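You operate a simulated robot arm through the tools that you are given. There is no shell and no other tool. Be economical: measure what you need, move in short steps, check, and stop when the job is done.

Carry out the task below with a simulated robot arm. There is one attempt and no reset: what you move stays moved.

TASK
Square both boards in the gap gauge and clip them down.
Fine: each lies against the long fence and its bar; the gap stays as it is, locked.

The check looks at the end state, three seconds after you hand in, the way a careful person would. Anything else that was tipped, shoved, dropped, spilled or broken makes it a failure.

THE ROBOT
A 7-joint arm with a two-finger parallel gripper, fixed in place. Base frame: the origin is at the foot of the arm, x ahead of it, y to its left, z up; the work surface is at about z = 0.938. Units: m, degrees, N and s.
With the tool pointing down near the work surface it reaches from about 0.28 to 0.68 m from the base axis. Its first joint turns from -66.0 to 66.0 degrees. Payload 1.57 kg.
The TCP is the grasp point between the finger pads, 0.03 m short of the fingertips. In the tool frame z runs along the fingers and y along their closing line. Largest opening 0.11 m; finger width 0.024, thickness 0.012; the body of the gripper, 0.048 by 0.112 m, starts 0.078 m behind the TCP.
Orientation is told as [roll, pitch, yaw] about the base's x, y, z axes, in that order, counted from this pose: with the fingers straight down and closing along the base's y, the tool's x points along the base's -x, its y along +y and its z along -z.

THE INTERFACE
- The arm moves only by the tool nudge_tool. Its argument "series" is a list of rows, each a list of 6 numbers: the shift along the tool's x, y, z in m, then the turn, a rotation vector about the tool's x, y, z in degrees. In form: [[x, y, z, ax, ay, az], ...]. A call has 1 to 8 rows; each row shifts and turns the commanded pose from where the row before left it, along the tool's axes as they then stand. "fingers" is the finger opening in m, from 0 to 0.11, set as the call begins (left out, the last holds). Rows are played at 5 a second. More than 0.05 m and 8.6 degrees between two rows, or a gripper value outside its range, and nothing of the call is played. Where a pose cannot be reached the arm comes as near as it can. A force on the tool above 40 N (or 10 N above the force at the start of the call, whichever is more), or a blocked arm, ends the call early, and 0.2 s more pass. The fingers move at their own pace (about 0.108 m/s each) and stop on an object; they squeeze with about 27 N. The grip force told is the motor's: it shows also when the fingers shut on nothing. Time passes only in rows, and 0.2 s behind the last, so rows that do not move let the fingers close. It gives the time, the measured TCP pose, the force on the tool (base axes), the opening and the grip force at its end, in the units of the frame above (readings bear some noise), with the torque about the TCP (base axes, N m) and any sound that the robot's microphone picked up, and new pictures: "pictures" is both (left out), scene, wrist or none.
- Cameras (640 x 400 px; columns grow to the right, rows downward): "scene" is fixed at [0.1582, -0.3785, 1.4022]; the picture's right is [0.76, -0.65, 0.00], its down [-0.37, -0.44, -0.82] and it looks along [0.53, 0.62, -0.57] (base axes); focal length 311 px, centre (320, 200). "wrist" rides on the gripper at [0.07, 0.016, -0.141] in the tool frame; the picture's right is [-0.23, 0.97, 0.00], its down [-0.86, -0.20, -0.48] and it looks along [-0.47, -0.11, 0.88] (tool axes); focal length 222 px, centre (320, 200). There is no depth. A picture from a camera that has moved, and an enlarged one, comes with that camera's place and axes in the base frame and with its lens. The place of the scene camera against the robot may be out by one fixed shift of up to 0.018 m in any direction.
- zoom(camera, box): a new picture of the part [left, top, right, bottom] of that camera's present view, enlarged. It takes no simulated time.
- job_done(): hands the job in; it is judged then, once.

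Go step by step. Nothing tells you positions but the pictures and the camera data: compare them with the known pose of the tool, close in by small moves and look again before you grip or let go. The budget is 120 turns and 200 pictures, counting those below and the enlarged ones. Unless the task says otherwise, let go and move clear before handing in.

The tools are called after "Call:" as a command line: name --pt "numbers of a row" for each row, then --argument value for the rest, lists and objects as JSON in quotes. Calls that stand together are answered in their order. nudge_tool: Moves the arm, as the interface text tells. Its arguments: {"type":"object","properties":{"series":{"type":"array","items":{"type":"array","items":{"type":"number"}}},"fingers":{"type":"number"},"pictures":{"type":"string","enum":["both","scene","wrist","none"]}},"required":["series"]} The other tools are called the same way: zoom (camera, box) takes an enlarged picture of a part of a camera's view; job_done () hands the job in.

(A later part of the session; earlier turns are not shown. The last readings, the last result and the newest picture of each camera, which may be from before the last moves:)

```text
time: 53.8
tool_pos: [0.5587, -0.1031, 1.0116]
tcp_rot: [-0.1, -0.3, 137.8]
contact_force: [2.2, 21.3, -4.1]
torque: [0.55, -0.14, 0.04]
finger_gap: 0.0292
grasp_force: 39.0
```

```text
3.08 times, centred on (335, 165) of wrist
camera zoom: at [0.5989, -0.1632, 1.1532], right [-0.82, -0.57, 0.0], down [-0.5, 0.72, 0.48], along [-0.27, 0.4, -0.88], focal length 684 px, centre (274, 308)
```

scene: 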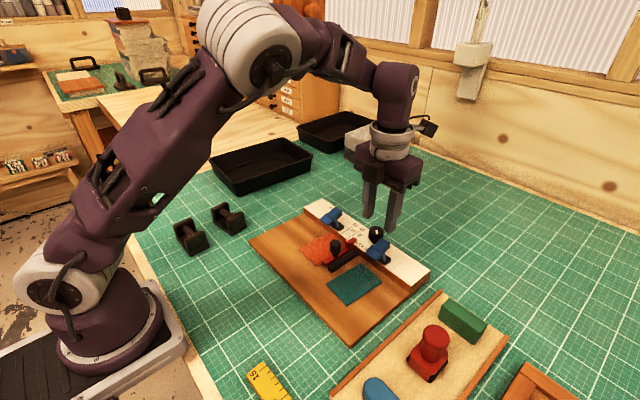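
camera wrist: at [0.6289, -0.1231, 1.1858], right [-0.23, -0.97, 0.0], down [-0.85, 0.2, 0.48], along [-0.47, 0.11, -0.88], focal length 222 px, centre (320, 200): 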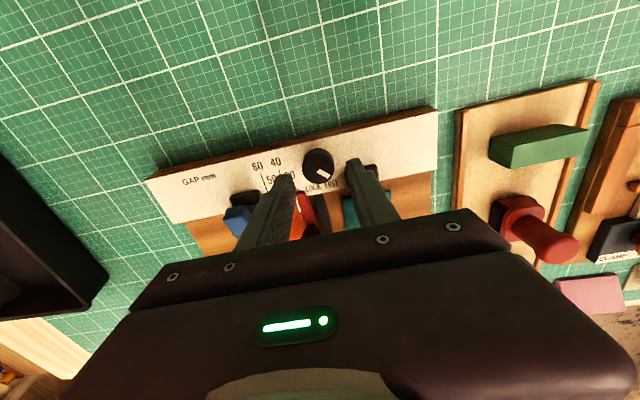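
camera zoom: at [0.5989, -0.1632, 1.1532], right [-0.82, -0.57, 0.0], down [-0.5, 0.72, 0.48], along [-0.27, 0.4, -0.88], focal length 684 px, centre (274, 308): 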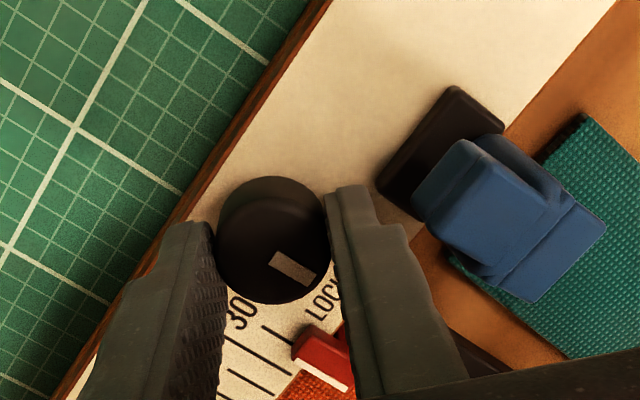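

Turning smoothly. I'll correct centring by 1 mm and continue clockwise.

Call:
nudge_tool --pt "-0.0006 -0.0007 0 0 0 7" --pt "0 0 0 0 0 7" --pt "0 0 0 0 0 7" --pt "0 0 0 0 0 7" --pt "0 0 0 0 0 7" --pt "0 0 0 0 0 7" --pt "0 0 0 0 0 7" --pt "0 0 0 0 0 0" --pictures "none"

Call:
nudge_tool --pt "0 0 0 0 0 5" --pt "0 0 0 0 0 0" --pictures "none"

Call:
nudge_tool --pt "0 0 0 0 0 5" --pt "0 0 0 0 0 0" --pictures "none"

Call:
zoom --camera "wrist" --box '[270, 100, 400, 230]'

```text
time: 55.6
tool_pos: [0.5597, -0.1044, 1.0114]
tcp_rot: [-0.1, -0.1, 88.8]
contact_force: [15.8, 18.8, 1.1]
torque: [0.18, -0.48, 0.34]
finger_gap: 0.0291
grasp_force: 39.0
```

```text
time: 56.2
tool_pos: [0.5597, -0.1055, 1.0119]
tcp_rot: [-0.2, 0.1, 83.8]
contact_force: [17.5, 9.5, 2.0]
torque: [-0.04, -0.46, 0.4]
finger_gap: 0.0293
grasp_force: 39.2
```

```text
time: 56.8
tool_pos: [0.5604, -0.1065, 1.0116]
tcp_rot: [0.1, -0.1, 78.6]
contact_force: [17.0, -1.2, 0.7]
torque: [-0.16, -0.54, 0.36]
finger_gap: 0.0292
grasp_force: 39.3
```

```text
3.08 times, centred on (335, 165) of wrist
camera zoom: at [0.5289, -0.1713, 1.1534], right [-0.91, 0.41, 0.0], down [0.36, 0.8, 0.48], along [0.2, 0.44, -0.88], focal length 684 px, centre (274, 308)
```

zoom: 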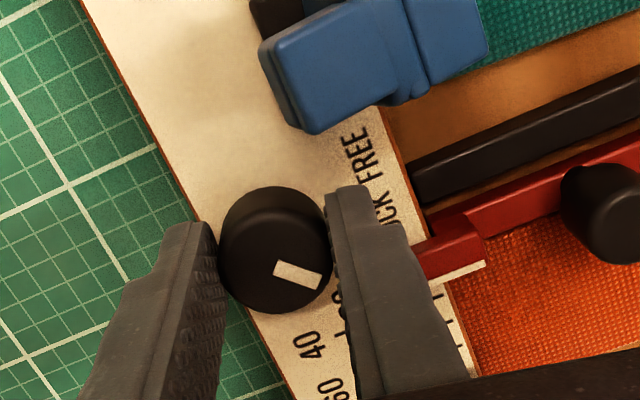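

Torque rose to ~0.4 N m as it reached the clockwise end again. Release, lift, and check the mark against the original.

Call:
nudge_tool --pt "0 0 0 0 0 0" --pt "0 0 0 0 0 0" --pt "0 0 -0.03 0 0 0" --pt "0 0 -0.04 0 0 0" --pt "0 0 0 0 0 0" --fingers 0.045 --pictures "none"

Call:
zoom --camera "scene" --box '[360, 215, 400, 255]'

```text
time: 58.0
tool_pos: [0.5598, -0.1043, 1.0831]
tcp_rot: [0.1, 0.0, 79.0]
contact_force: [0.0, -0.2, 0.3]
torque: [-0.01, -0.01, -0.01]
finger_gap: 0.0447
grasp_force: 0.0
```

```text
10.00 times, centred on (380, 235) of scene
camera zoom: at [0.1582, -0.3785, 1.4022], right [0.76, -0.65, 0.0], down [-0.37, -0.44, -0.82], along [0.53, 0.62, -0.57], focal length 3113 px, centre (-280, -150)
```

zoom: 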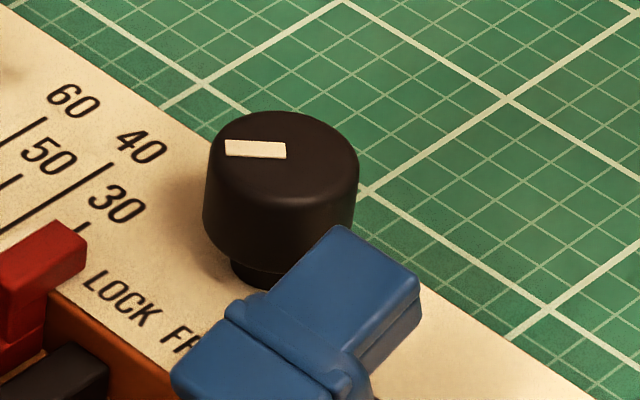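

The mark is exactly as originally, at the clockwise stop – yet the bar was loose there. So I need to know the other end: I'll unwind the wrist to yaw 0 to get a full counter-clockwise range.

Call:
nudge_tool --pt "0 0 0 0 0 8.5" --pt "0 0 0 0 0 8.5" --pt "0 0 0 0 0 8.5" --pt "0 0 0 0 0 8.5" --pt "0 0 0 0 0 8.5" --pt "0 0 0 0 0 8.5" --pt "0 0 0 0 0 8.5" --pt "0 0 0 0 0 8.5" --pictures "none"

Call:
nudge_tool --pt "0 0 0.02 0 0 5.5" --pt "0 0 0.02 0 0 5.5" --pt "0 0 0.02 0 0 0" --pt "0 0 0 0 0 0"

Call:
zoom --camera "scene" --box '[330, 180, 430, 260]'

```text
time: 59.8
tool_pos: [0.5587, -0.1055, 1.0813]
tcp_rot: [0.1, 0.0, 10.7]
contact_force: [-0.3, 0.1, -0.1]
torque: [-0.03, -0.01, 0.02]
finger_gap: 0.045
grasp_force: 0.0
```

```text
time: 60.8
tool_pos: [0.5595, -0.104, 1.0224]
tcp_rot: [0.1, 0.1, -0.2]
contact_force: [0.5, 0.3, 0.5]
torque: [-0.04, 0.0, 0.03]
finger_gap: 0.045
grasp_force: 0.1
camera wrist: at [0.4882, -0.0878, 1.1636], right [0.23, 0.97, 0.0], down [0.85, -0.2, 0.48], along [0.46, -0.11, -0.88], focal length 222 px, centre (320, 200)
```

scene: 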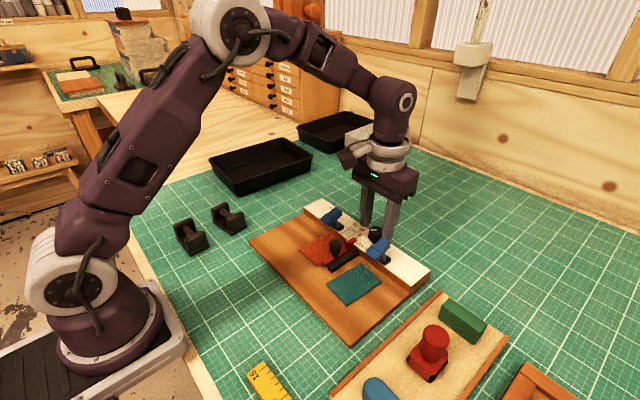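
wrist: 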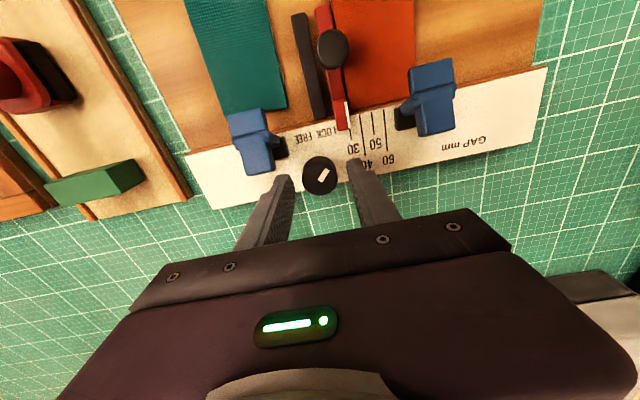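

```text
5.00 times, centred on (380, 220) of scene
camera zoom: at [0.1582, -0.3785, 1.4022], right [0.76, -0.65, 0.0], down [-0.37, -0.44, -0.82], along [0.53, 0.62, -0.57], focal length 1556 px, centre (20, 100)
```

zoom: 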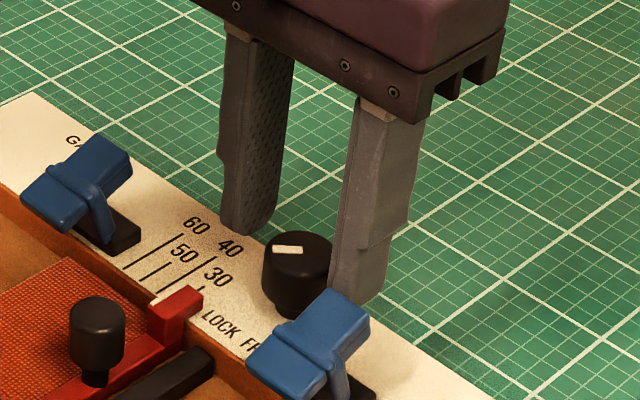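

Lower 11 mm, grip, and turn counter-clockwise a long way, watching torque.

Call:
nudge_tool --pt "0 0 0.011 0 0 0" --pt "0 0 0 0 0 0" --pictures "none"

Call:
nudge_tool --pt "0 0 0 0 0 0" --pt "0 0 0 0 0 0" --pt "0 0 0 0 0 -8" --pt "0 0 0 0 0 -8" --pt "0 0 0 0 0 -8" --pt "0 0 0 0 0 -8" --pt "0 0 0 0 0 -8" --pt "0 0 0 0 0 -8" --fingers 0.01 --pictures "none"

Call:
nudge_tool --pt "0 0 0 0 0 -8" --pt "0 0 0 0 0 -8" --pt "0 0 0 0 0 -8" --pt "0 0 0 0 0 -8" --pt "0 0 0 0 0 -8" --pt "0 0 0 0 0 -8" --pt "0 0 0 0 0 0" --pictures "wrist"

```text
time: 61.4
tool_pos: [0.5594, -0.1052, 1.0103]
tcp_rot: [0.1, 0.1, 0.0]
contact_force: [0.1, -0.7, 0.8]
torque: [0.02, 0.01, -0.01]
finger_gap: 0.0451
grasp_force: 0.1
```

```text
time: 63.2
tool_pos: [0.5585, -0.106, 1.0109]
tcp_rot: [0.1, 0.0, 48.0]
contact_force: [-1.4, -10.3, 5.9]
torque: [-0.57, 0.29, -0.03]
finger_gap: 0.0289
grasp_force: 38.3
```

```text
time: 64.8
tool_pos: [0.5592, -0.1043, 1.0113]
tcp_rot: [0.0, -0.1, 96.0]
contact_force: [8.4, -11.1, 22.0]
torque: [-0.12, -0.25, -0.31]
finger_gap: 0.0294
grasp_force: 39.1
camera wrist: at [0.5495, -0.176, 1.1522], right [-0.99, 0.12, 0.0], down [0.11, 0.87, 0.48], along [0.06, 0.48, -0.88], focal length 222 px, centre (320, 200)
```

wrist: 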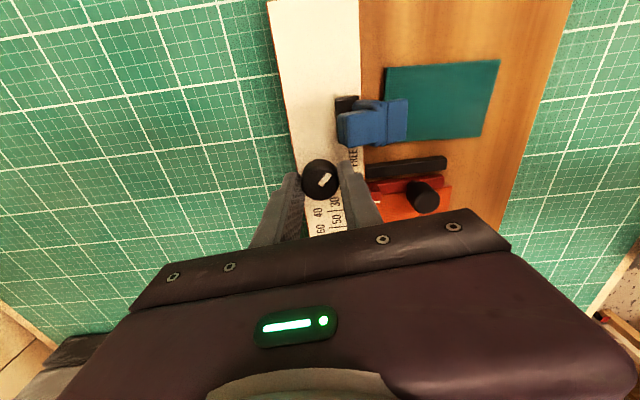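

There's a stop at this end too (mark ≈-45…-50°, FREE). So the knob's range is FREE(-45) to LOCK(+45). I'll measure bar friction in FREE properly on the handle, then compare in LOCK.

Call:
nudge_tool --pt "0 0 0 0 0 0" --pt "0 0 0 0 0 0" --pt "0 0 -0.04 0 0 0" --pt "0 0 -0.03 0 0 -8.4" --pt "0 0 0 0 0 -8.4" --pt "0 0 0 0 0 -8.4" --pt "0 0 0 0 0 -8.4" --pt "0 0 0 0 0 -8.4" --fingers 0.045 --pictures "none"

Call:
nudge_tool --pt "0 0 0 0 0 -8.4" --pt "0 0 0 0 0 -8.4" --pt "0 0 0 0 0 -8.4" --pt "0 0 0 0 0 -8.4" --pt "0 0 0 0 0 -8.4" --pt "-0.043 -0.014 0 0 0 0" --pt "-0.043 -0.0145 0 0 0 0" --pt "0 0 0 0 0 0" --pictures "none"

Call:
zoom --camera "scene" --box '[310, 220, 370, 270]'

Call:
zoom --camera "wrist" --box '[220, 20, 420, 180]'

```text
time: 66.6
tool_pos: [0.5602, -0.1052, 1.0806]
tcp_rot: [0.1, -0.1, 138.1]
contact_force: [-0.1, -0.6, -0.5]
torque: [0.0, -0.01, -0.01]
finger_gap: 0.0448
grasp_force: 0.0
```

```text
time: 68.4
tool_pos: [0.4726, -0.0745, 1.0794]
tcp_rot: [0.0, -0.1, 179.9]
contact_force: [1.0, 0.0, 0.3]
torque: [0.0, -0.03, -0.01]
finger_gap: 0.0453
grasp_force: 0.2
```

```text
8.00 times, centred on (340, 245) of scene
camera zoom: at [0.1582, -0.3785, 1.4022], right [0.76, -0.65, 0.0], down [-0.37, -0.44, -0.82], along [0.53, 0.62, -0.57], focal length 2490 px, centre (160, -160)
```

zoom: 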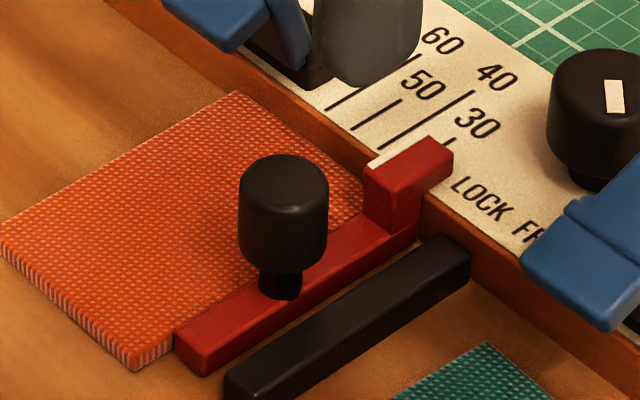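

```text
2.50 times, centred on (320, 100) of wrist
camera zoom: at [0.5407, -0.0914, 1.2204], right [-0.23, -0.97, 0.0], down [-0.85, 0.2, 0.48], along [-0.47, 0.11, -0.88], focal length 555 px, centre (320, 450)
```

zoom: 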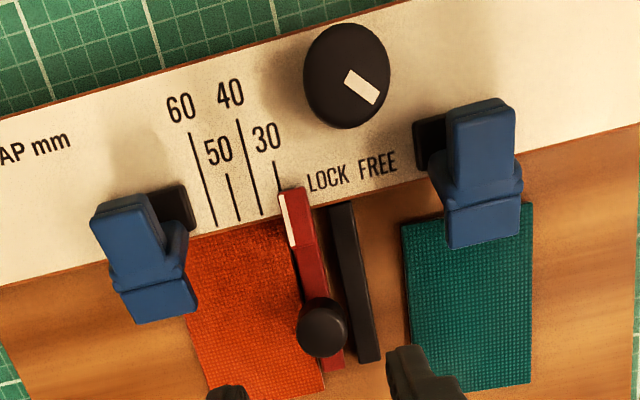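

The bar is at its reference and the knob at FREE. I haven't tested LOCK after re-engaging it, so I'll turn it to LOCK now and then test the handle. Moving back onto the knob.

Call:
nudge_tool --pt "0.043 0.014 0 0 0 0" --pt "0.043 0.0145 0 0 0 0" --pt "0 0 0.035 0 0 0" --pt "0 0 0.025 0 0 0" --pt "0 0 0.01 0 0 0" --pt "0 0 0 0 0 0" --pictures "none"

Call:
nudge_tool --pt "0 0 0 0 0 0" --pt "0 0 0 0 0 0" --pt "0 0 0 0 0 8" --pt "0 0 0 0 0 8" --pt "0 0 0 0 0 8" --pt "0 0 0 0 0 8" --pt "0 0 0 0 0 8" --pt "0 0 0 0 0 8" --fingers 0.01 --pictures "none"

Call:
nudge_tool --pt "0 0 0 0 0 8" --pt "0 0 0 0 0 8" --pt "0 0 0 0 0 8" --pt "0 0 0 0 0 8" --pt "0 0 0 0 0 6" --pt "0 0 0 0 0 0" --pictures "none"

Call:
nudge_tool --pt "0 0 0 0 0 4" --pt "0 0 0 0 0 4" --pt "0 0 0 0 0 0" --pictures "none"

```text
time: 69.8
tool_pos: [0.5582, -0.1044, 1.0093]
tcp_rot: [-0.2, -0.1, 179.9]
contact_force: [-0.4, -0.1, 0.5]
torque: [0.02, 0.02, 0.0]
finger_gap: 0.0448
grasp_force: 0.1
```

```text
time: 71.6
tool_pos: [0.5587, -0.1031, 1.0105]
tcp_rot: [0.0, -0.2, 131.7]
contact_force: [-11.4, 17.9, -14.2]
torque: [0.19, 0.08, 0.04]
finger_gap: 0.0294
grasp_force: 39.0
```

```text
time: 73.0
tool_pos: [0.5599, -0.1035, 1.0105]
tcp_rot: [-0.1, -0.2, 93.8]
contact_force: [7.7, 26.5, -14.3]
torque: [0.57, -0.17, 0.03]
finger_gap: 0.0295
grasp_force: 38.8
```

```text
time: 73.8
tool_pos: [0.5593, -0.1078, 1.0114]
tcp_rot: [-0.2, 0.2, 85.7]
contact_force: [9.2, -6.2, 11.2]
torque: [-0.42, -0.17, 0.31]
finger_gap: 0.0292
grasp_force: 38.6
```

The stop torque came at the LOCK end. Release, rise, unwind to yaw 0, and go over the handle for the test.

Call:
nudge_tool --pt "0 0 0 0 0 0" --pt "0 0 0 0 0 0" --pt "0 0 -0.04 0 0 0" --pt "0 0 -0.03 0 0 8.5" --pt "0 0 0 0 0 8.5" --pt "0 0 0 0 0 8.5" --pt "0 0 0 0 0 8.5" --pt "0 0 0 0 0 8.5" --fingers 0.05 --pictures "none"

Call:
nudge_tool --pt "0 0 0 0 0 8.5" --pt "0 0 0 0 0 8.5" --pt "0 0 0 0 0 8.5" --pt "0 0 0 0 0 8.5" --pt "0 0 0 0 0 8.5" --pt "0 0 0 0 0 0.8" --pt "0.043 0.0145 0 0 0 0" --pt "0.043 0.0145 0 0 0 0" --pictures "none"

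Call:
zoom --camera "scene" --box '[310, 220, 370, 270]'

Call:
zoom --camera "scene" --box '[360, 215, 400, 255]'

```text
time: 75.6
tool_pos: [0.5605, -0.1047, 1.0807]
tcp_rot: [0.0, 0.0, 43.2]
contact_force: [-0.6, 0.0, 0.5]
torque: [0.0, -0.01, -0.01]
finger_gap: 0.0499
grasp_force: 0.0
```

```text
time: 77.4
tool_pos: [0.4728, -0.0754, 1.0781]
tcp_rot: [0.1, 0.2, 0.0]
contact_force: [0.0, 0.3, 0.2]
torque: [0.01, 0.01, -0.01]
finger_gap: 0.0498
grasp_force: 0.2
```

```text
8.00 times, centred on (340, 245) of scene
camera zoom: at [0.1582, -0.3785, 1.4022], right [0.76, -0.65, 0.0], down [-0.37, -0.44, -0.82], along [0.53, 0.62, -0.57], focal length 2490 px, centre (160, -160)
```

zoom: 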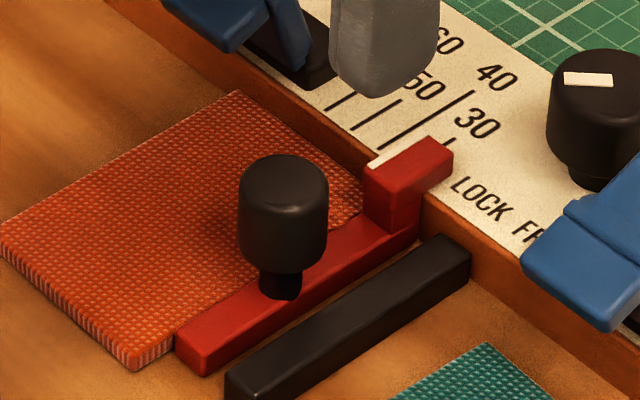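

```text
10.00 times, centred on (380, 235) of scene
camera zoom: at [0.1582, -0.3785, 1.4022], right [0.76, -0.65, 0.0], down [-0.37, -0.44, -0.82], along [0.53, 0.62, -0.57], focal length 3113 px, centre (-280, -150)
```

zoom: 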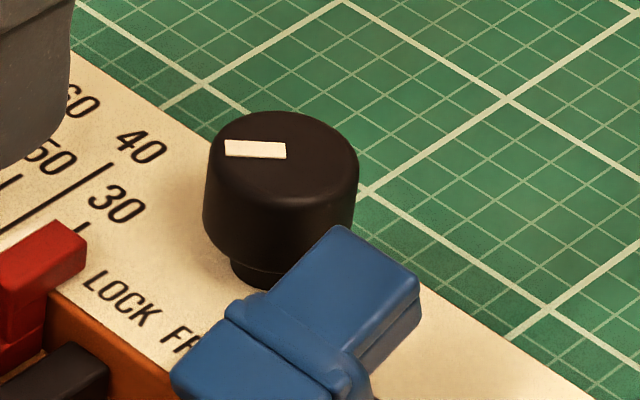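

LOCK restored and the bar at reference. Now grip the handle and read forces while nudging 1 mm.

Call:
nudge_tool --pt "0 0 0.035 0 0 0" --pt "0 0 0.025 0 0 0" --pt "0 0 0.012 0 0 0" --pt "0 0 0 0 0 0" --pictures "none"

Call:
nudge_tool --pt "0 0 0 0 0 0" --pt "0 0 0 0 0 0" --fingers 0.01 --pictures "none"

Call:
zoom --camera "scene" --box '[310, 220, 370, 270]'

Call:
nudge_tool --pt "0 0.001 0 0 0 0" --pt "0 0 0 0 0 0" --pictures "none"

Call:
zoom --camera "scene" --box '[310, 220, 370, 270]'

```text
time: 78.4
tool_pos: [0.4727, -0.0752, 1.0085]
tcp_rot: [0.1, 0.1, 0.1]
contact_force: [-0.7, 0.0, -0.9]
torque: [-0.01, -0.01, 0.04]
finger_gap: 0.05
grasp_force: 0.0
```

```text
time: 79.0
tool_pos: [0.4734, -0.0766, 1.0081]
tcp_rot: [0.1, 0.1, 0.1]
contact_force: [-0.7, -1.4, -3.0]
torque: [-0.05, -0.12, -0.06]
finger_gap: 0.021
grasp_force: 34.1
```

```text
8.00 times, centred on (340, 245) of scene
camera zoom: at [0.1583, -0.3786, 1.4022], right [0.76, -0.65, 0.0], down [-0.37, -0.44, -0.82], along [0.53, 0.62, -0.57], focal length 2490 px, centre (160, -160)
```

zoom: 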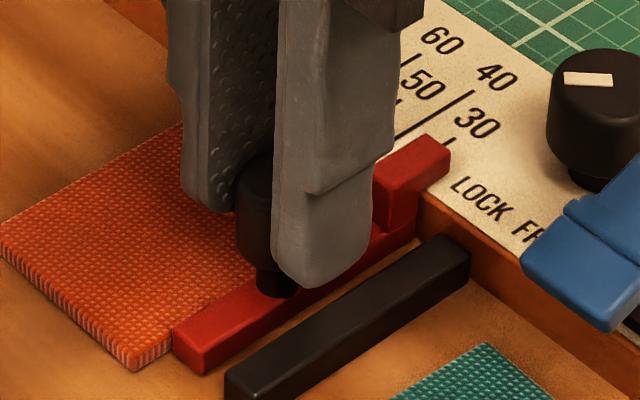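

```text
time: 79.6
tool_pos: [0.4727, -0.0745, 1.0078]
tcp_rot: [0.1, 0.1, 0.1]
contact_force: [-6.3, -0.7, 16.5]
torque: [-0.03, 0.39, -0.01]
finger_gap: 0.0209
grasp_force: 34.6
```

```text
8.00 times, centred on (340, 245) of scene
camera zoom: at [0.1578, -0.3785, 1.4023], right [0.76, -0.65, 0.0], down [-0.37, -0.44, -0.82], along [0.53, 0.62, -0.57], focal length 2490 px, centre (160, -160)
```

zoom: 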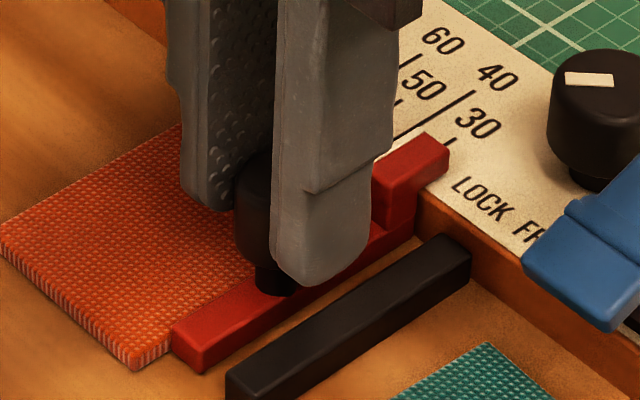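

The bar slides with only ~1 N whether FREE or LOCK, so the lock just offers little grip; I'll treat the knob at LOCK as right and handle the bar gently. Now restore the bar by ~1.4 mm in -y.

Call:
nudge_tool --pt "0 -0.0008 0 0 0 0" --pt "0 -0.0007 0 0 0 0" --pt "0 0 0 0 0 0" --pictures "none"

Call:
zoom --camera "scene" --box '[310, 220, 370, 270]'

```text
time: 80.4
tool_pos: [0.4729, -0.0768, 1.0091]
tcp_rot: [0.0, 0.2, 0.1]
contact_force: [-6.4, 0.5, 2.1]
torque: [0.09, 0.13, 0.08]
finger_gap: 0.0206
grasp_force: 34.7
```

```text
8.00 times, centred on (340, 245) of scene
camera zoom: at [0.158, -0.3785, 1.4023], right [0.76, -0.65, 0.0], down [-0.37, -0.44, -0.82], along [0.53, 0.62, -0.57], focal length 2490 px, centre (160, -160)
```

zoom: 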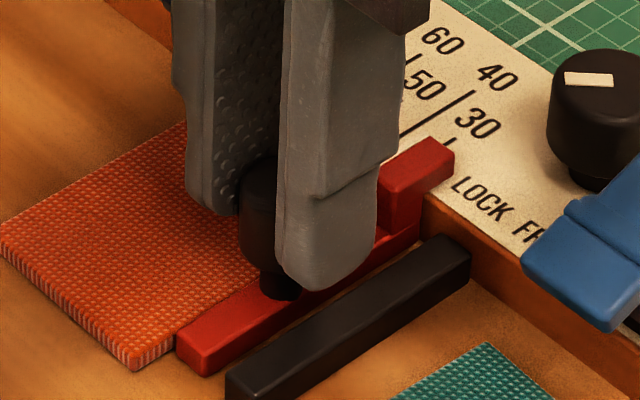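

Release gently and re-check against reference (pointer corner 453, handle 239–329).

Call:
nudge_tool --pt "0 0 0 0 0 0" --pt "0 0 0 0 0 0" --pt "0 0 -0.03 0 0 0" --pt "0 0 -0.03 0 0 0" --pt "0 0 0 0 0 0" --fingers 0.045 --pictures "none"

Call:
zoom --camera "scene" --box '[310, 220, 370, 270]'

Call:
zoom --camera "wrist" --box '[250, 80, 420, 220]'

```text
time: 81.6
tool_pos: [0.4733, -0.077, 1.0686]
tcp_rot: [0.1, 0.1, 0.1]
contact_force: [-0.7, -0.1, 0.4]
torque: [0.0, -0.04, 0.0]
finger_gap: 0.0451
grasp_force: 0.1
```

```text
8.00 times, centred on (340, 245) of scene
camera zoom: at [0.1582, -0.3785, 1.4022], right [0.76, -0.65, 0.0], down [-0.37, -0.44, -0.82], along [0.53, 0.62, -0.57], focal length 2490 px, centre (160, -160)
```

zoom: 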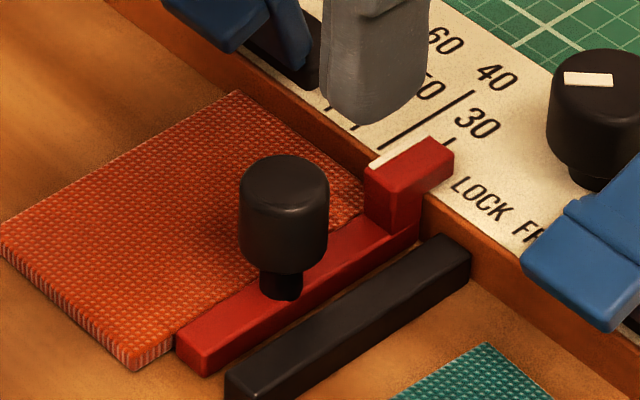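

```text
2.86 times, centred on (335, 150) of wrist
camera zoom: at [0.4024, -0.0604, 1.2102], right [0.23, 0.97, 0.0], down [0.86, -0.2, 0.48], along [0.47, -0.11, -0.88], focal length 635 px, centre (277, 343)
```

zoom: 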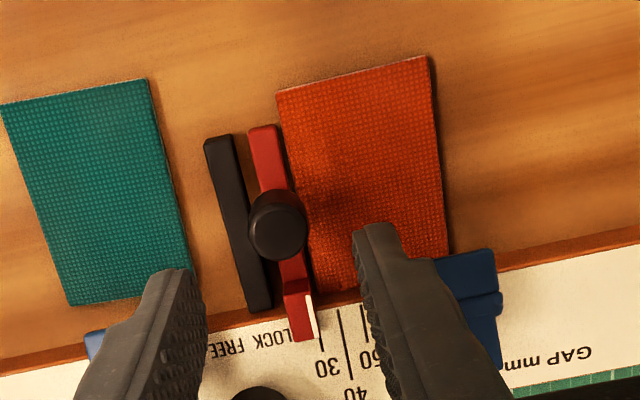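

The bar is within ~0.3 mm of its original place. Now I return to the orange board's +y side with closed fingers and ease it in by half-millimetres.

Call:
nudge_tool --pt "0 0.04 0 0 0 0" --pt "-0.002 0.042 0 0 0 0" --pt "0 0 0.03 0 0 0" --pt "0 0 0.03 0 0 0" --pt "0 0 0.015 0 0 0" --pt "0 0 0.0115 0 0 0" --pt "0 0 0 0 0 0" --fingers 0 --pictures "none"

Call:
zoom --camera "wrist" --box '[180, 120, 340, 250]'

Call:
zoom --camera "scene" --box '[290, 200, 370, 270]'

```text
time: 83.2
tool_pos: [0.4747, 0.0043, 0.9815]
tcp_rot: [0.1, 0.1, 0.2]
contact_force: [0.4, -0.2, 0.6]
torque: [0.0, 0.02, 0.0]
finger_gap: 0.0
grasp_force: 21.1
```

```text
3.08 times, centred on (260, 185) of wrist
camera zoom: at [0.4039, 0.0212, 1.1239], right [0.23, 0.97, 0.0], down [0.86, -0.2, 0.48], along [0.46, -0.11, -0.88], focal length 684 px, centre (505, 246)
```

zoom: 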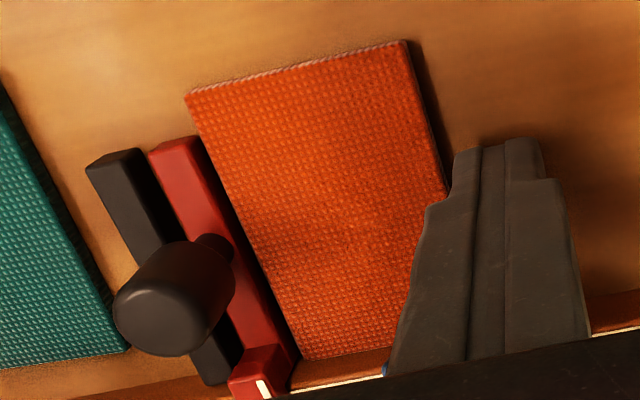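

```text
5.71 times, centred on (330, 235) of scene
camera zoom: at [0.1582, -0.3785, 1.4022], right [0.76, -0.65, 0.0], down [-0.37, -0.44, -0.82], along [0.53, 0.62, -0.57], focal length 1779 px, centre (263, 0)
```

zoom: 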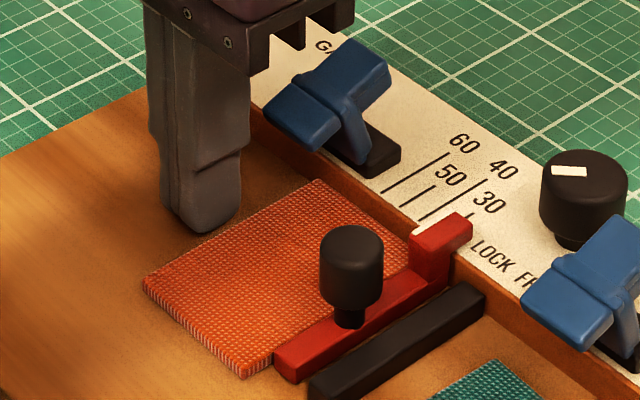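

Finger is ~5 mm from the board edge. Move 4 mm, then half-millimetre steps.

Call:
nudge_tool --pt "0 -0.002 0 0 0 0" --pt "0 -0.002 0 0 0 0" --pt "0 -0.0005 0 0 0 0" --pt "0 0 0 0 0 0" --pictures "none"

Call:
zoom --camera "wrist" --box '[180, 120, 340, 250]'

Call:
zoom --camera "scene" --box '[310, 220, 370, 270]'

```text
time: 84.2
tool_pos: [0.4748, -0.0009, 0.9834]
tcp_rot: [0.1, 0.1, 0.1]
contact_force: [-0.1, 0.5, -0.7]
torque: [-0.04, -0.02, -0.04]
finger_gap: 0.0
grasp_force: 21.4
```

```text
3.08 times, centred on (260, 185) of wrist
camera zoom: at [0.4041, 0.0172, 1.124], right [0.23, 0.97, 0.0], down [0.86, -0.2, 0.48], along [0.47, -0.11, -0.88], focal length 684 px, centre (505, 246)
```

zoom: 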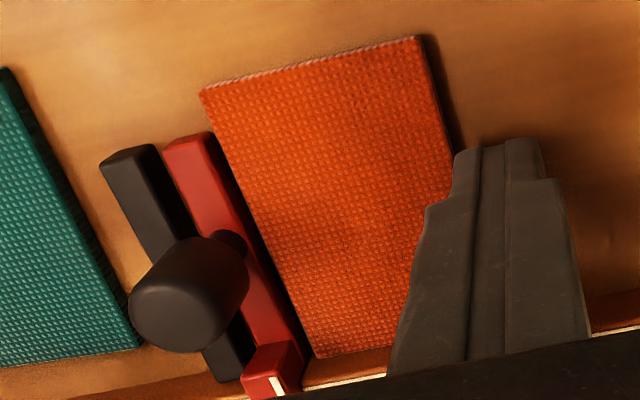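

```text
8.00 times, centred on (340, 245) of scene
camera zoom: at [0.1582, -0.3785, 1.4022], right [0.76, -0.65, 0.0], down [-0.37, -0.44, -0.82], along [0.53, 0.62, -0.57], focal length 2490 px, centre (160, -160)
```

zoom: 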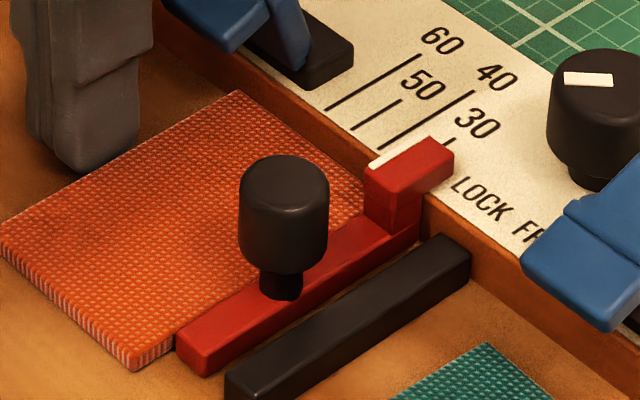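

Contact imminent. Step 1 mm and watch both the board corner and the pointer.

Call:
nudge_tool --pt "0 -0.0005 0 0 0 0" --pt "0 -0.0005 0 0 0 0" --pt "0 0 0 0 0 0" --pictures "none"

Call:
zoom --camera "scene" --box '[310, 220, 370, 270]'

Call:
nudge_tool --pt "0 -0.0005 0 0 0 0" --pt "0 0 0 0 0 0" --pictures "none"

Call:
zoom --camera "scene" --box '[310, 220, 370, 270]'

```text
time: 85.0
tool_pos: [0.4746, 0.0002, 0.9823]
tcp_rot: [0.2, 0.1, 0.2]
contact_force: [0.1, 0.5, -0.1]
torque: [0.02, 0.01, -0.01]
finger_gap: 0.0
grasp_force: 20.7
```

```text
8.00 times, centred on (340, 245) of scene
camera zoom: at [0.1582, -0.3785, 1.4022], right [0.76, -0.65, 0.0], down [-0.37, -0.44, -0.82], along [0.53, 0.62, -0.57], focal length 2490 px, centre (160, -160)
```

zoom: 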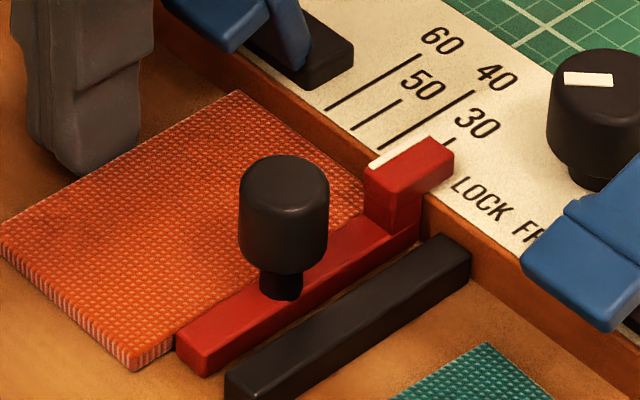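

```text
time: 85.6
tool_pos: [0.475, 0.0002, 0.9828]
tcp_rot: [0.1, 0.2, 0.2]
contact_force: [0.4, 0.6, 0.5]
torque: [-0.01, 0.0, 0.0]
finger_gap: 0.0001
grasp_force: 21.1
```

```text
8.00 times, centred on (340, 245) of scene
camera zoom: at [0.1582, -0.3785, 1.4022], right [0.76, -0.65, 0.0], down [-0.37, -0.44, -0.82], along [0.53, 0.62, -0.57], focal length 2490 px, centre (160, -160)
```

zoom: 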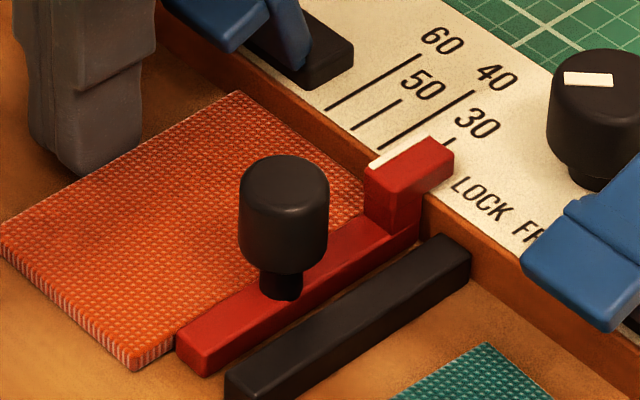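

Not yet in contact. Continue 0.5 mm steps with checks.

Call:
nudge_tool --pt "0 -0.0005 0 0 0 0" --pt "0 -0.0005 0 0 0 0" --pt "0 0 0 0 0 0" --pictures "none"

Call:
zoom --camera "scene" --box '[310, 220, 370, 270]'

Call:
nudge_tool --pt "0 -0.0005 0 0 0 0" --pt "0 0 0 0 0 0" --pictures "none"

Call:
zoom --camera "scene" --box '[310, 220, 370, 270]'

```text
time: 86.4
tool_pos: [0.4751, -0.0019, 0.9824]
tcp_rot: [0.2, 0.1, 0.1]
contact_force: [0.0, 0.2, -0.5]
torque: [0.01, -0.02, -0.03]
finger_gap: 0.0
grasp_force: 21.8
```

```text
8.00 times, centred on (340, 245) of scene
camera zoom: at [0.1582, -0.3785, 1.4022], right [0.76, -0.65, 0.0], down [-0.37, -0.44, -0.82], along [0.53, 0.62, -0.57], focal length 2490 px, centre (160, -160)
```

zoom: 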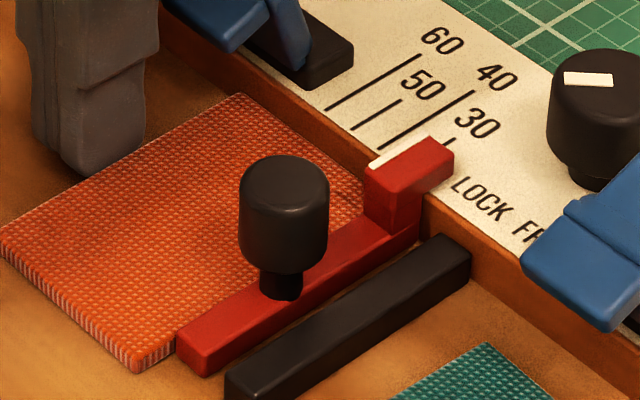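

```text
time: 87.0
tool_pos: [0.4752, -0.0018, 0.9826]
tcp_rot: [0.0, 0.1, 0.0]
contact_force: [0.1, 0.5, 0.7]
torque: [0.02, 0.0, 0.01]
finger_gap: 0.0
grasp_force: 20.9
```

```text
8.00 times, centred on (340, 245) of scene
camera zoom: at [0.1582, -0.3785, 1.4022], right [0.76, -0.65, 0.0], down [-0.37, -0.44, -0.82], along [0.53, 0.62, -0.57], focal length 2490 px, centre (160, -160)
```

zoom: 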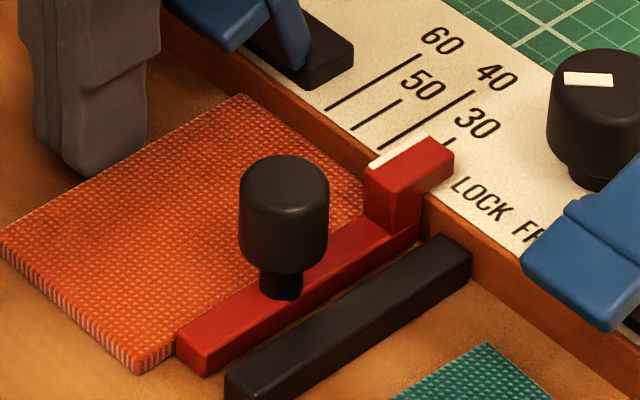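

The board is now moving and the bar hasn't. One more half-millimetre at a time.

Call:
nudge_tool --pt "0 -0.0005 0 0 0 0" --pt "0 0 0 0 0 0" --pictures "none"

Call:
zoom --camera "scene" --box '[310, 220, 370, 270]'

Call:
zoom --camera "wrist" --box '[180, 120, 340, 250]'

```text
time: 87.6
tool_pos: [0.4748, -0.0021, 0.9822]
tcp_rot: [0.1, 0.0, 0.1]
contact_force: [-0.7, 0.9, -0.6]
torque: [0.0, 0.01, -0.01]
finger_gap: 0.0003
grasp_force: 21.4
```

```text
8.00 times, centred on (340, 245) of scene
camera zoom: at [0.1582, -0.3785, 1.4022], right [0.76, -0.65, 0.0], down [-0.37, -0.44, -0.82], along [0.53, 0.62, -0.57], focal length 2490 px, centre (160, -160)
```

zoom: 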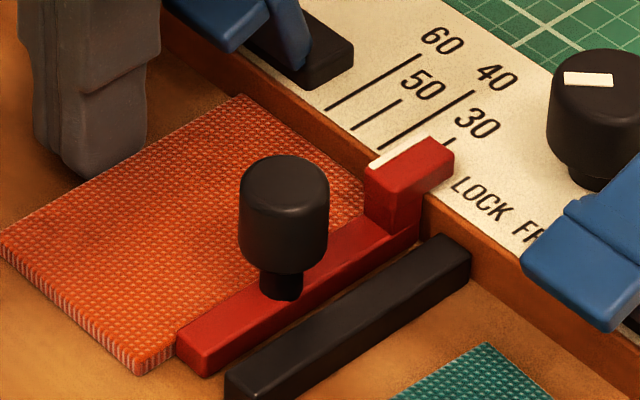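

```text
3.08 times, centred on (260, 185) of wrist
camera zoom: at [0.4039, 0.0139, 1.1241], right [0.23, 0.97, 0.0], down [0.86, -0.2, 0.48], along [0.46, -0.11, -0.88], focal length 684 px, centre (505, 246)
```

zoom: 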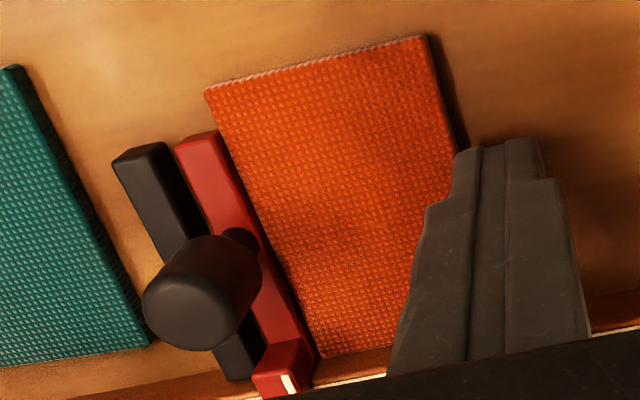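

Very close. One more half-millimetre step.

Call:
nudge_tool --pt "0 -0.0005 0 0 0 0" --pt "0 0 0 0 0 0" --pictures "none"

Call:
zoom --camera "scene" --box '[310, 220, 370, 270]'

```text
time: 88.2
tool_pos: [0.4735, -0.0022, 0.9839]
tcp_rot: [0.1, 0.2, 0.1]
contact_force: [-0.3, 1.1, -0.9]
torque: [0.02, 0.02, -0.04]
finger_gap: 0.0
grasp_force: 20.8
```

```text
8.00 times, centred on (340, 245) of scene
camera zoom: at [0.1582, -0.3785, 1.4022], right [0.76, -0.65, 0.0], down [-0.37, -0.44, -0.82], along [0.53, 0.62, -0.57], focal length 2490 px, centre (160, -160)
```

zoom: 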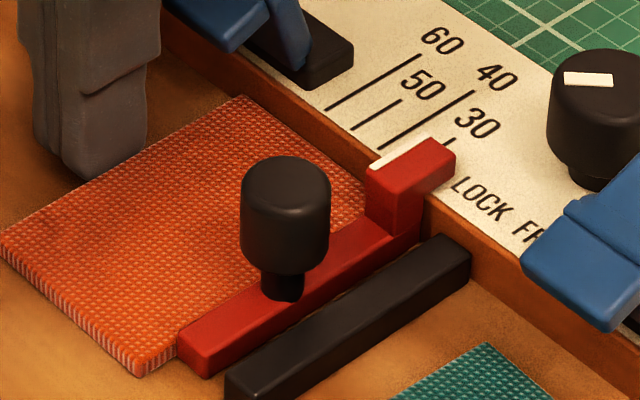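

Contact reached, bar within ~0.5 mm of original. Now back off, and go to the board's near edge to push it firmly to the fence.

Call:
nudge_tool --pt "0 0.005 0 0 0 0" --pt "0 0.005 -0.02 0 0 0" --pt "0.03 0 -0.02 0 0 0" --pt "0.033 -0.025 0 0 0 0" --pt "0 -0.026 0 0 0 0" --pt "0 0 0.02 0 0 0" --pt "0 0 0.0195 0 0 0" --pt "0 0 0 0 0 0" --pictures "wrist"

Call:
zoom --camera "scene" --box '[270, 200, 390, 300]'

```text
time: 90.0
tool_pos: [0.4102, -0.0467, 0.9821]
tcp_rot: [0.1, 0.1, 0.1]
contact_force: [0.2, 0.0, 0.6]
torque: [0.0, -0.02, 0.0]
finger_gap: 0.0003
grasp_force: 21.2
camera wrist: at [0.34, -0.0292, 1.1248], right [0.23, 0.97, 0.0], down [0.86, -0.2, 0.48], along [0.46, -0.11, -0.88], focal length 222 px, centre (320, 200)
```

wrist: 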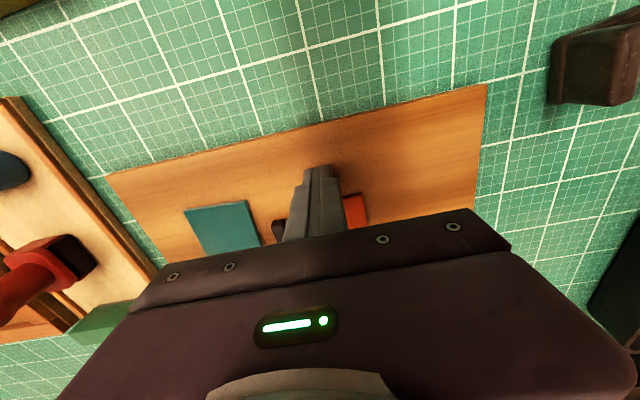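

```text
4.00 times, centred on (330, 250) of scene
camera zoom: at [0.1582, -0.3785, 1.4022], right [0.76, -0.65, 0.0], down [-0.37, -0.44, -0.82], along [0.53, 0.62, -0.57], focal length 1245 px, centre (280, 0)
```

zoom: 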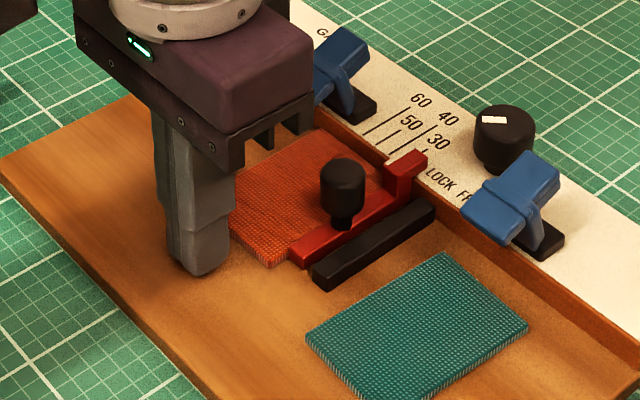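

Finger is ~10 mm before the near edge. Advance and push until fence resistance.

Call:
nudge_tool --pt "-0.003 0.001 0 0 0 0" --pt "-0.003 0.001 0 0 0 0" --pt "-0.002 0 0 0 0 0" --pt "-0.001 0 0 0 0 0" --pt "0 0 0 0 0 0" --pictures "none"

Call:
nudge_tool --pt "-0.001 0 0 0 0 0" --pt "-0.001 0 0 0 0 0" --pt "0 0 0 0 0 0" --pictures "none"

Call:
zoom --camera "scene" --box '[290, 210, 370, 280]'

```text
time: 91.2
tool_pos: [0.4201, -0.0429, 0.9831]
tcp_rot: [0.1, 0.0, 0.1]
contact_force: [0.5, 0.4, 0.2]
torque: [0.02, -0.03, 0.0]
finger_gap: 0.0
grasp_force: 21.1
```

```text
time: 92.0
tool_pos: [0.4224, -0.0415, 0.983]
tcp_rot: [0.1, 0.2, 0.1]
contact_force: [-5.1, 1.1, 2.0]
torque: [0.01, 0.14, -0.03]
finger_gap: 0.0001
grasp_force: 21.6
```

```text
5.71 times, centred on (330, 245) of scene
camera zoom: at [0.158, -0.3785, 1.4022], right [0.76, -0.65, 0.0], down [-0.37, -0.44, -0.82], along [0.53, 0.62, -0.57], focal length 1779 px, centre (263, -57)
```

zoom: 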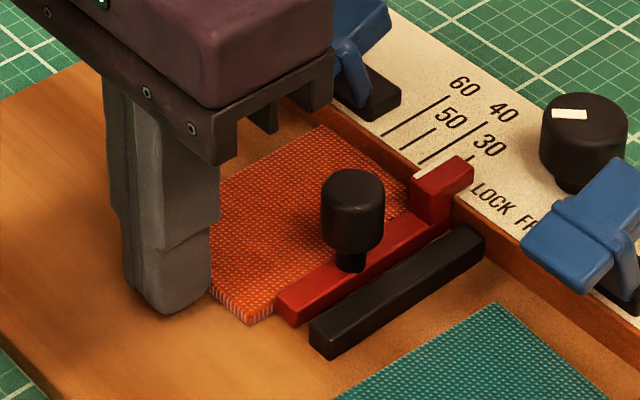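

Orange is firm on the fence (5 N) and on its bar. Next the teal board: lift, move to its -y side, since the black bar is fixed I can push the board against it.

Call:
nudge_tool --pt "0.008 0 0 0 0 0" --pt "0 0 -0.04 0 0 0" --pt "0 -0.02 -0.04 0 0 0" --pt "-0.015 -0.045 0 0 0 0" --pt "-0.02 -0.045 0 0 0 0" --pt "-0.025 -0.041 0 0 0 0" --pt "0 0 0 0 0 0"

Call:
zoom --camera "scene" --box '[310, 220, 370, 270]'

```text
time: 93.6
tool_pos: [0.4734, -0.1942, 1.0604]
tcp_rot: [0.1, 0.0, 0.0]
contact_force: [0.2, -1.1, 0.1]
torque: [0.01, 0.02, 0.0]
finger_gap: 0.0
grasp_force: 20.9
camera wrist: at [0.4034, -0.1776, 1.2031], right [0.23, 0.97, 0.0], down [0.86, -0.2, 0.48], along [0.46, -0.11, -0.88], focal length 222 px, centre (320, 200)
```

scene: 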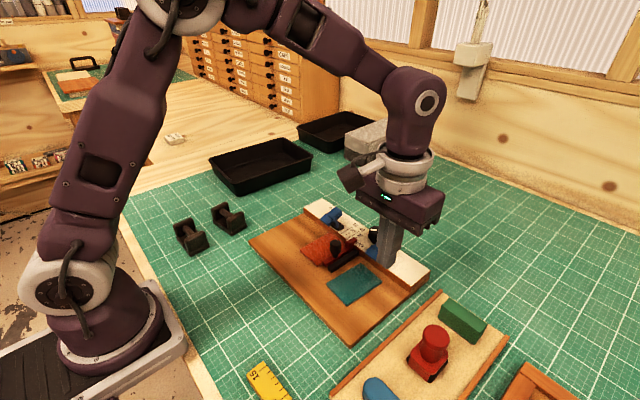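
wrist: 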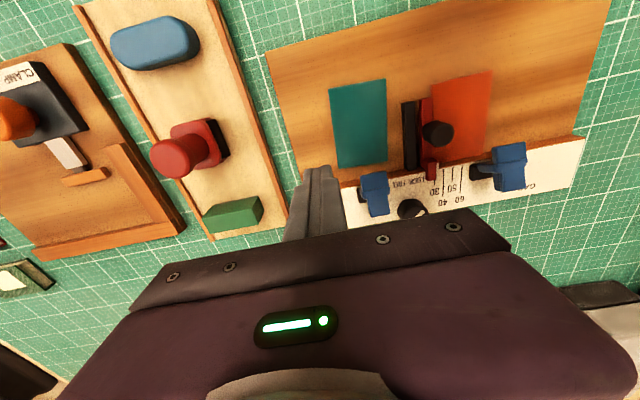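

```text
8.00 times, centred on (340, 245) of scene
camera zoom: at [0.1582, -0.3786, 1.4022], right [0.76, -0.65, 0.0], down [-0.37, -0.44, -0.82], along [0.53, 0.62, -0.57], focal length 2490 px, centre (160, -160)
```

zoom: 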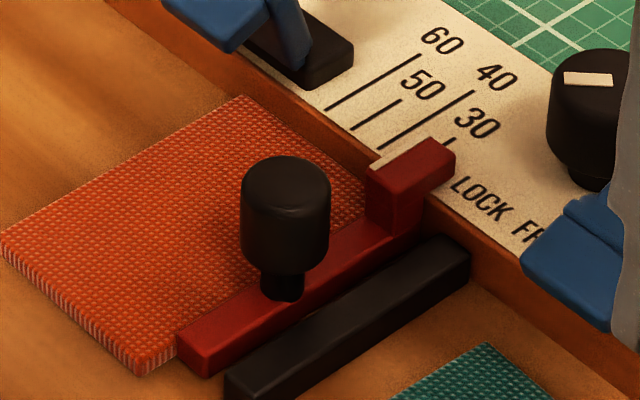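

Teal's -y edge at about -0.177 here; I'll offset 2 mm more and descend.

Call:
nudge_tool --pt "0 -0.002 0.03 0 0 0" --pt "0 0 0.03 0 0 0" --pt "0 0 0.0185 0 0 0" --pt "0 0 0 0 0 0" --pictures "wrist"

Call:
zoom --camera "scene" --box '[310, 220, 430, 320]'

```text
time: 94.6
tool_pos: [0.4755, -0.1938, 0.9841]
tcp_rot: [0.0, 0.1, 0.1]
contact_force: [0.8, 0.3, -0.6]
torque: [0.01, 0.04, -0.02]
finger_gap: 0.0001
grasp_force: 20.7
camera wrist: at [0.4045, -0.1777, 1.1255], right [0.23, 0.97, 0.0], down [0.86, -0.2, 0.48], along [0.47, -0.11, -0.88], focal length 222 px, centre (320, 200)
```

wrist: 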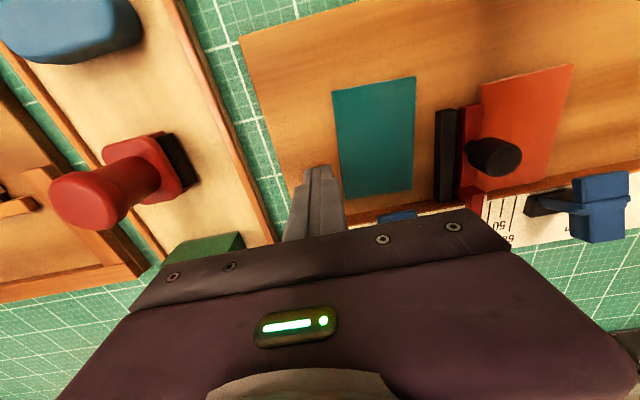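

```text
4.00 times, centred on (370, 270) of scene
camera zoom: at [0.1582, -0.3785, 1.4022], right [0.76, -0.65, 0.0], down [-0.37, -0.44, -0.82], along [0.53, 0.62, -0.57], focal length 1245 px, centre (120, -80)
```

zoom: 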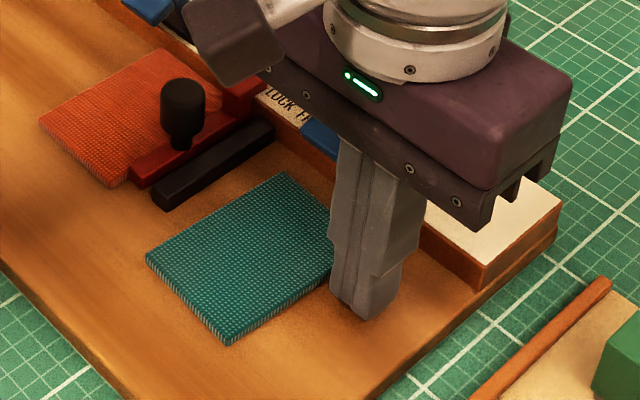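

Push +y by 18 mm, then look.

Call:
nudge_tool --pt "0 0.003 0 0 0 0" --pt "0 0.003 0 0 0 0" --pt "0 0.003 0 0 0 0" --pt "0 0.003 0 0 0 0" --pt "0 0.003 0 0 0 0" --pt "0 0.003 0 0 0 0" --pt "0 0 0 0 0 0" --pictures "wrist"

Call:
zoom --camera "scene" --box '[310, 220, 430, 320]'

```text
time: 96.2
tool_pos: [0.4744, -0.1753, 0.9843]
tcp_rot: [0.0, 0.1, 0.1]
contact_force: [-0.6, 0.5, 0.5]
torque: [0.02, -0.01, -0.02]
finger_gap: 0.0
grasp_force: 21.9
camera wrist: at [0.4045, -0.1599, 1.126], right [0.23, 0.97, 0.0], down [0.86, -0.2, 0.48], along [0.47, -0.11, -0.88], focal length 222 px, centre (320, 200)
```

wrist: 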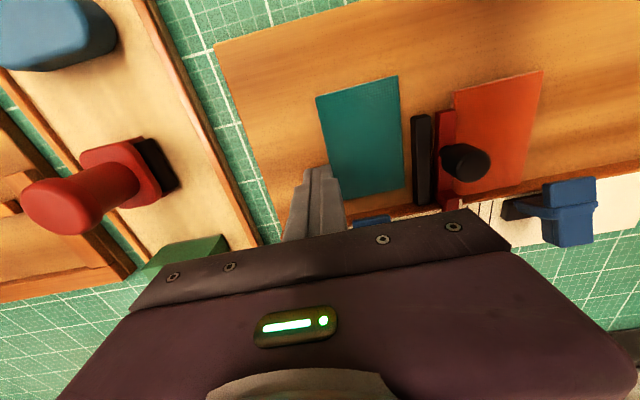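

```text
4.00 times, centred on (370, 270) of scene
camera zoom: at [0.1582, -0.3785, 1.4022], right [0.76, -0.65, 0.0], down [-0.37, -0.44, -0.82], along [0.53, 0.62, -0.57], focal length 1245 px, centre (120, -80)
```

zoom: 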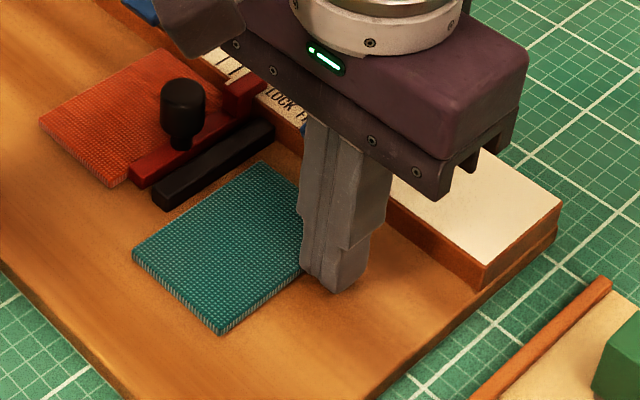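

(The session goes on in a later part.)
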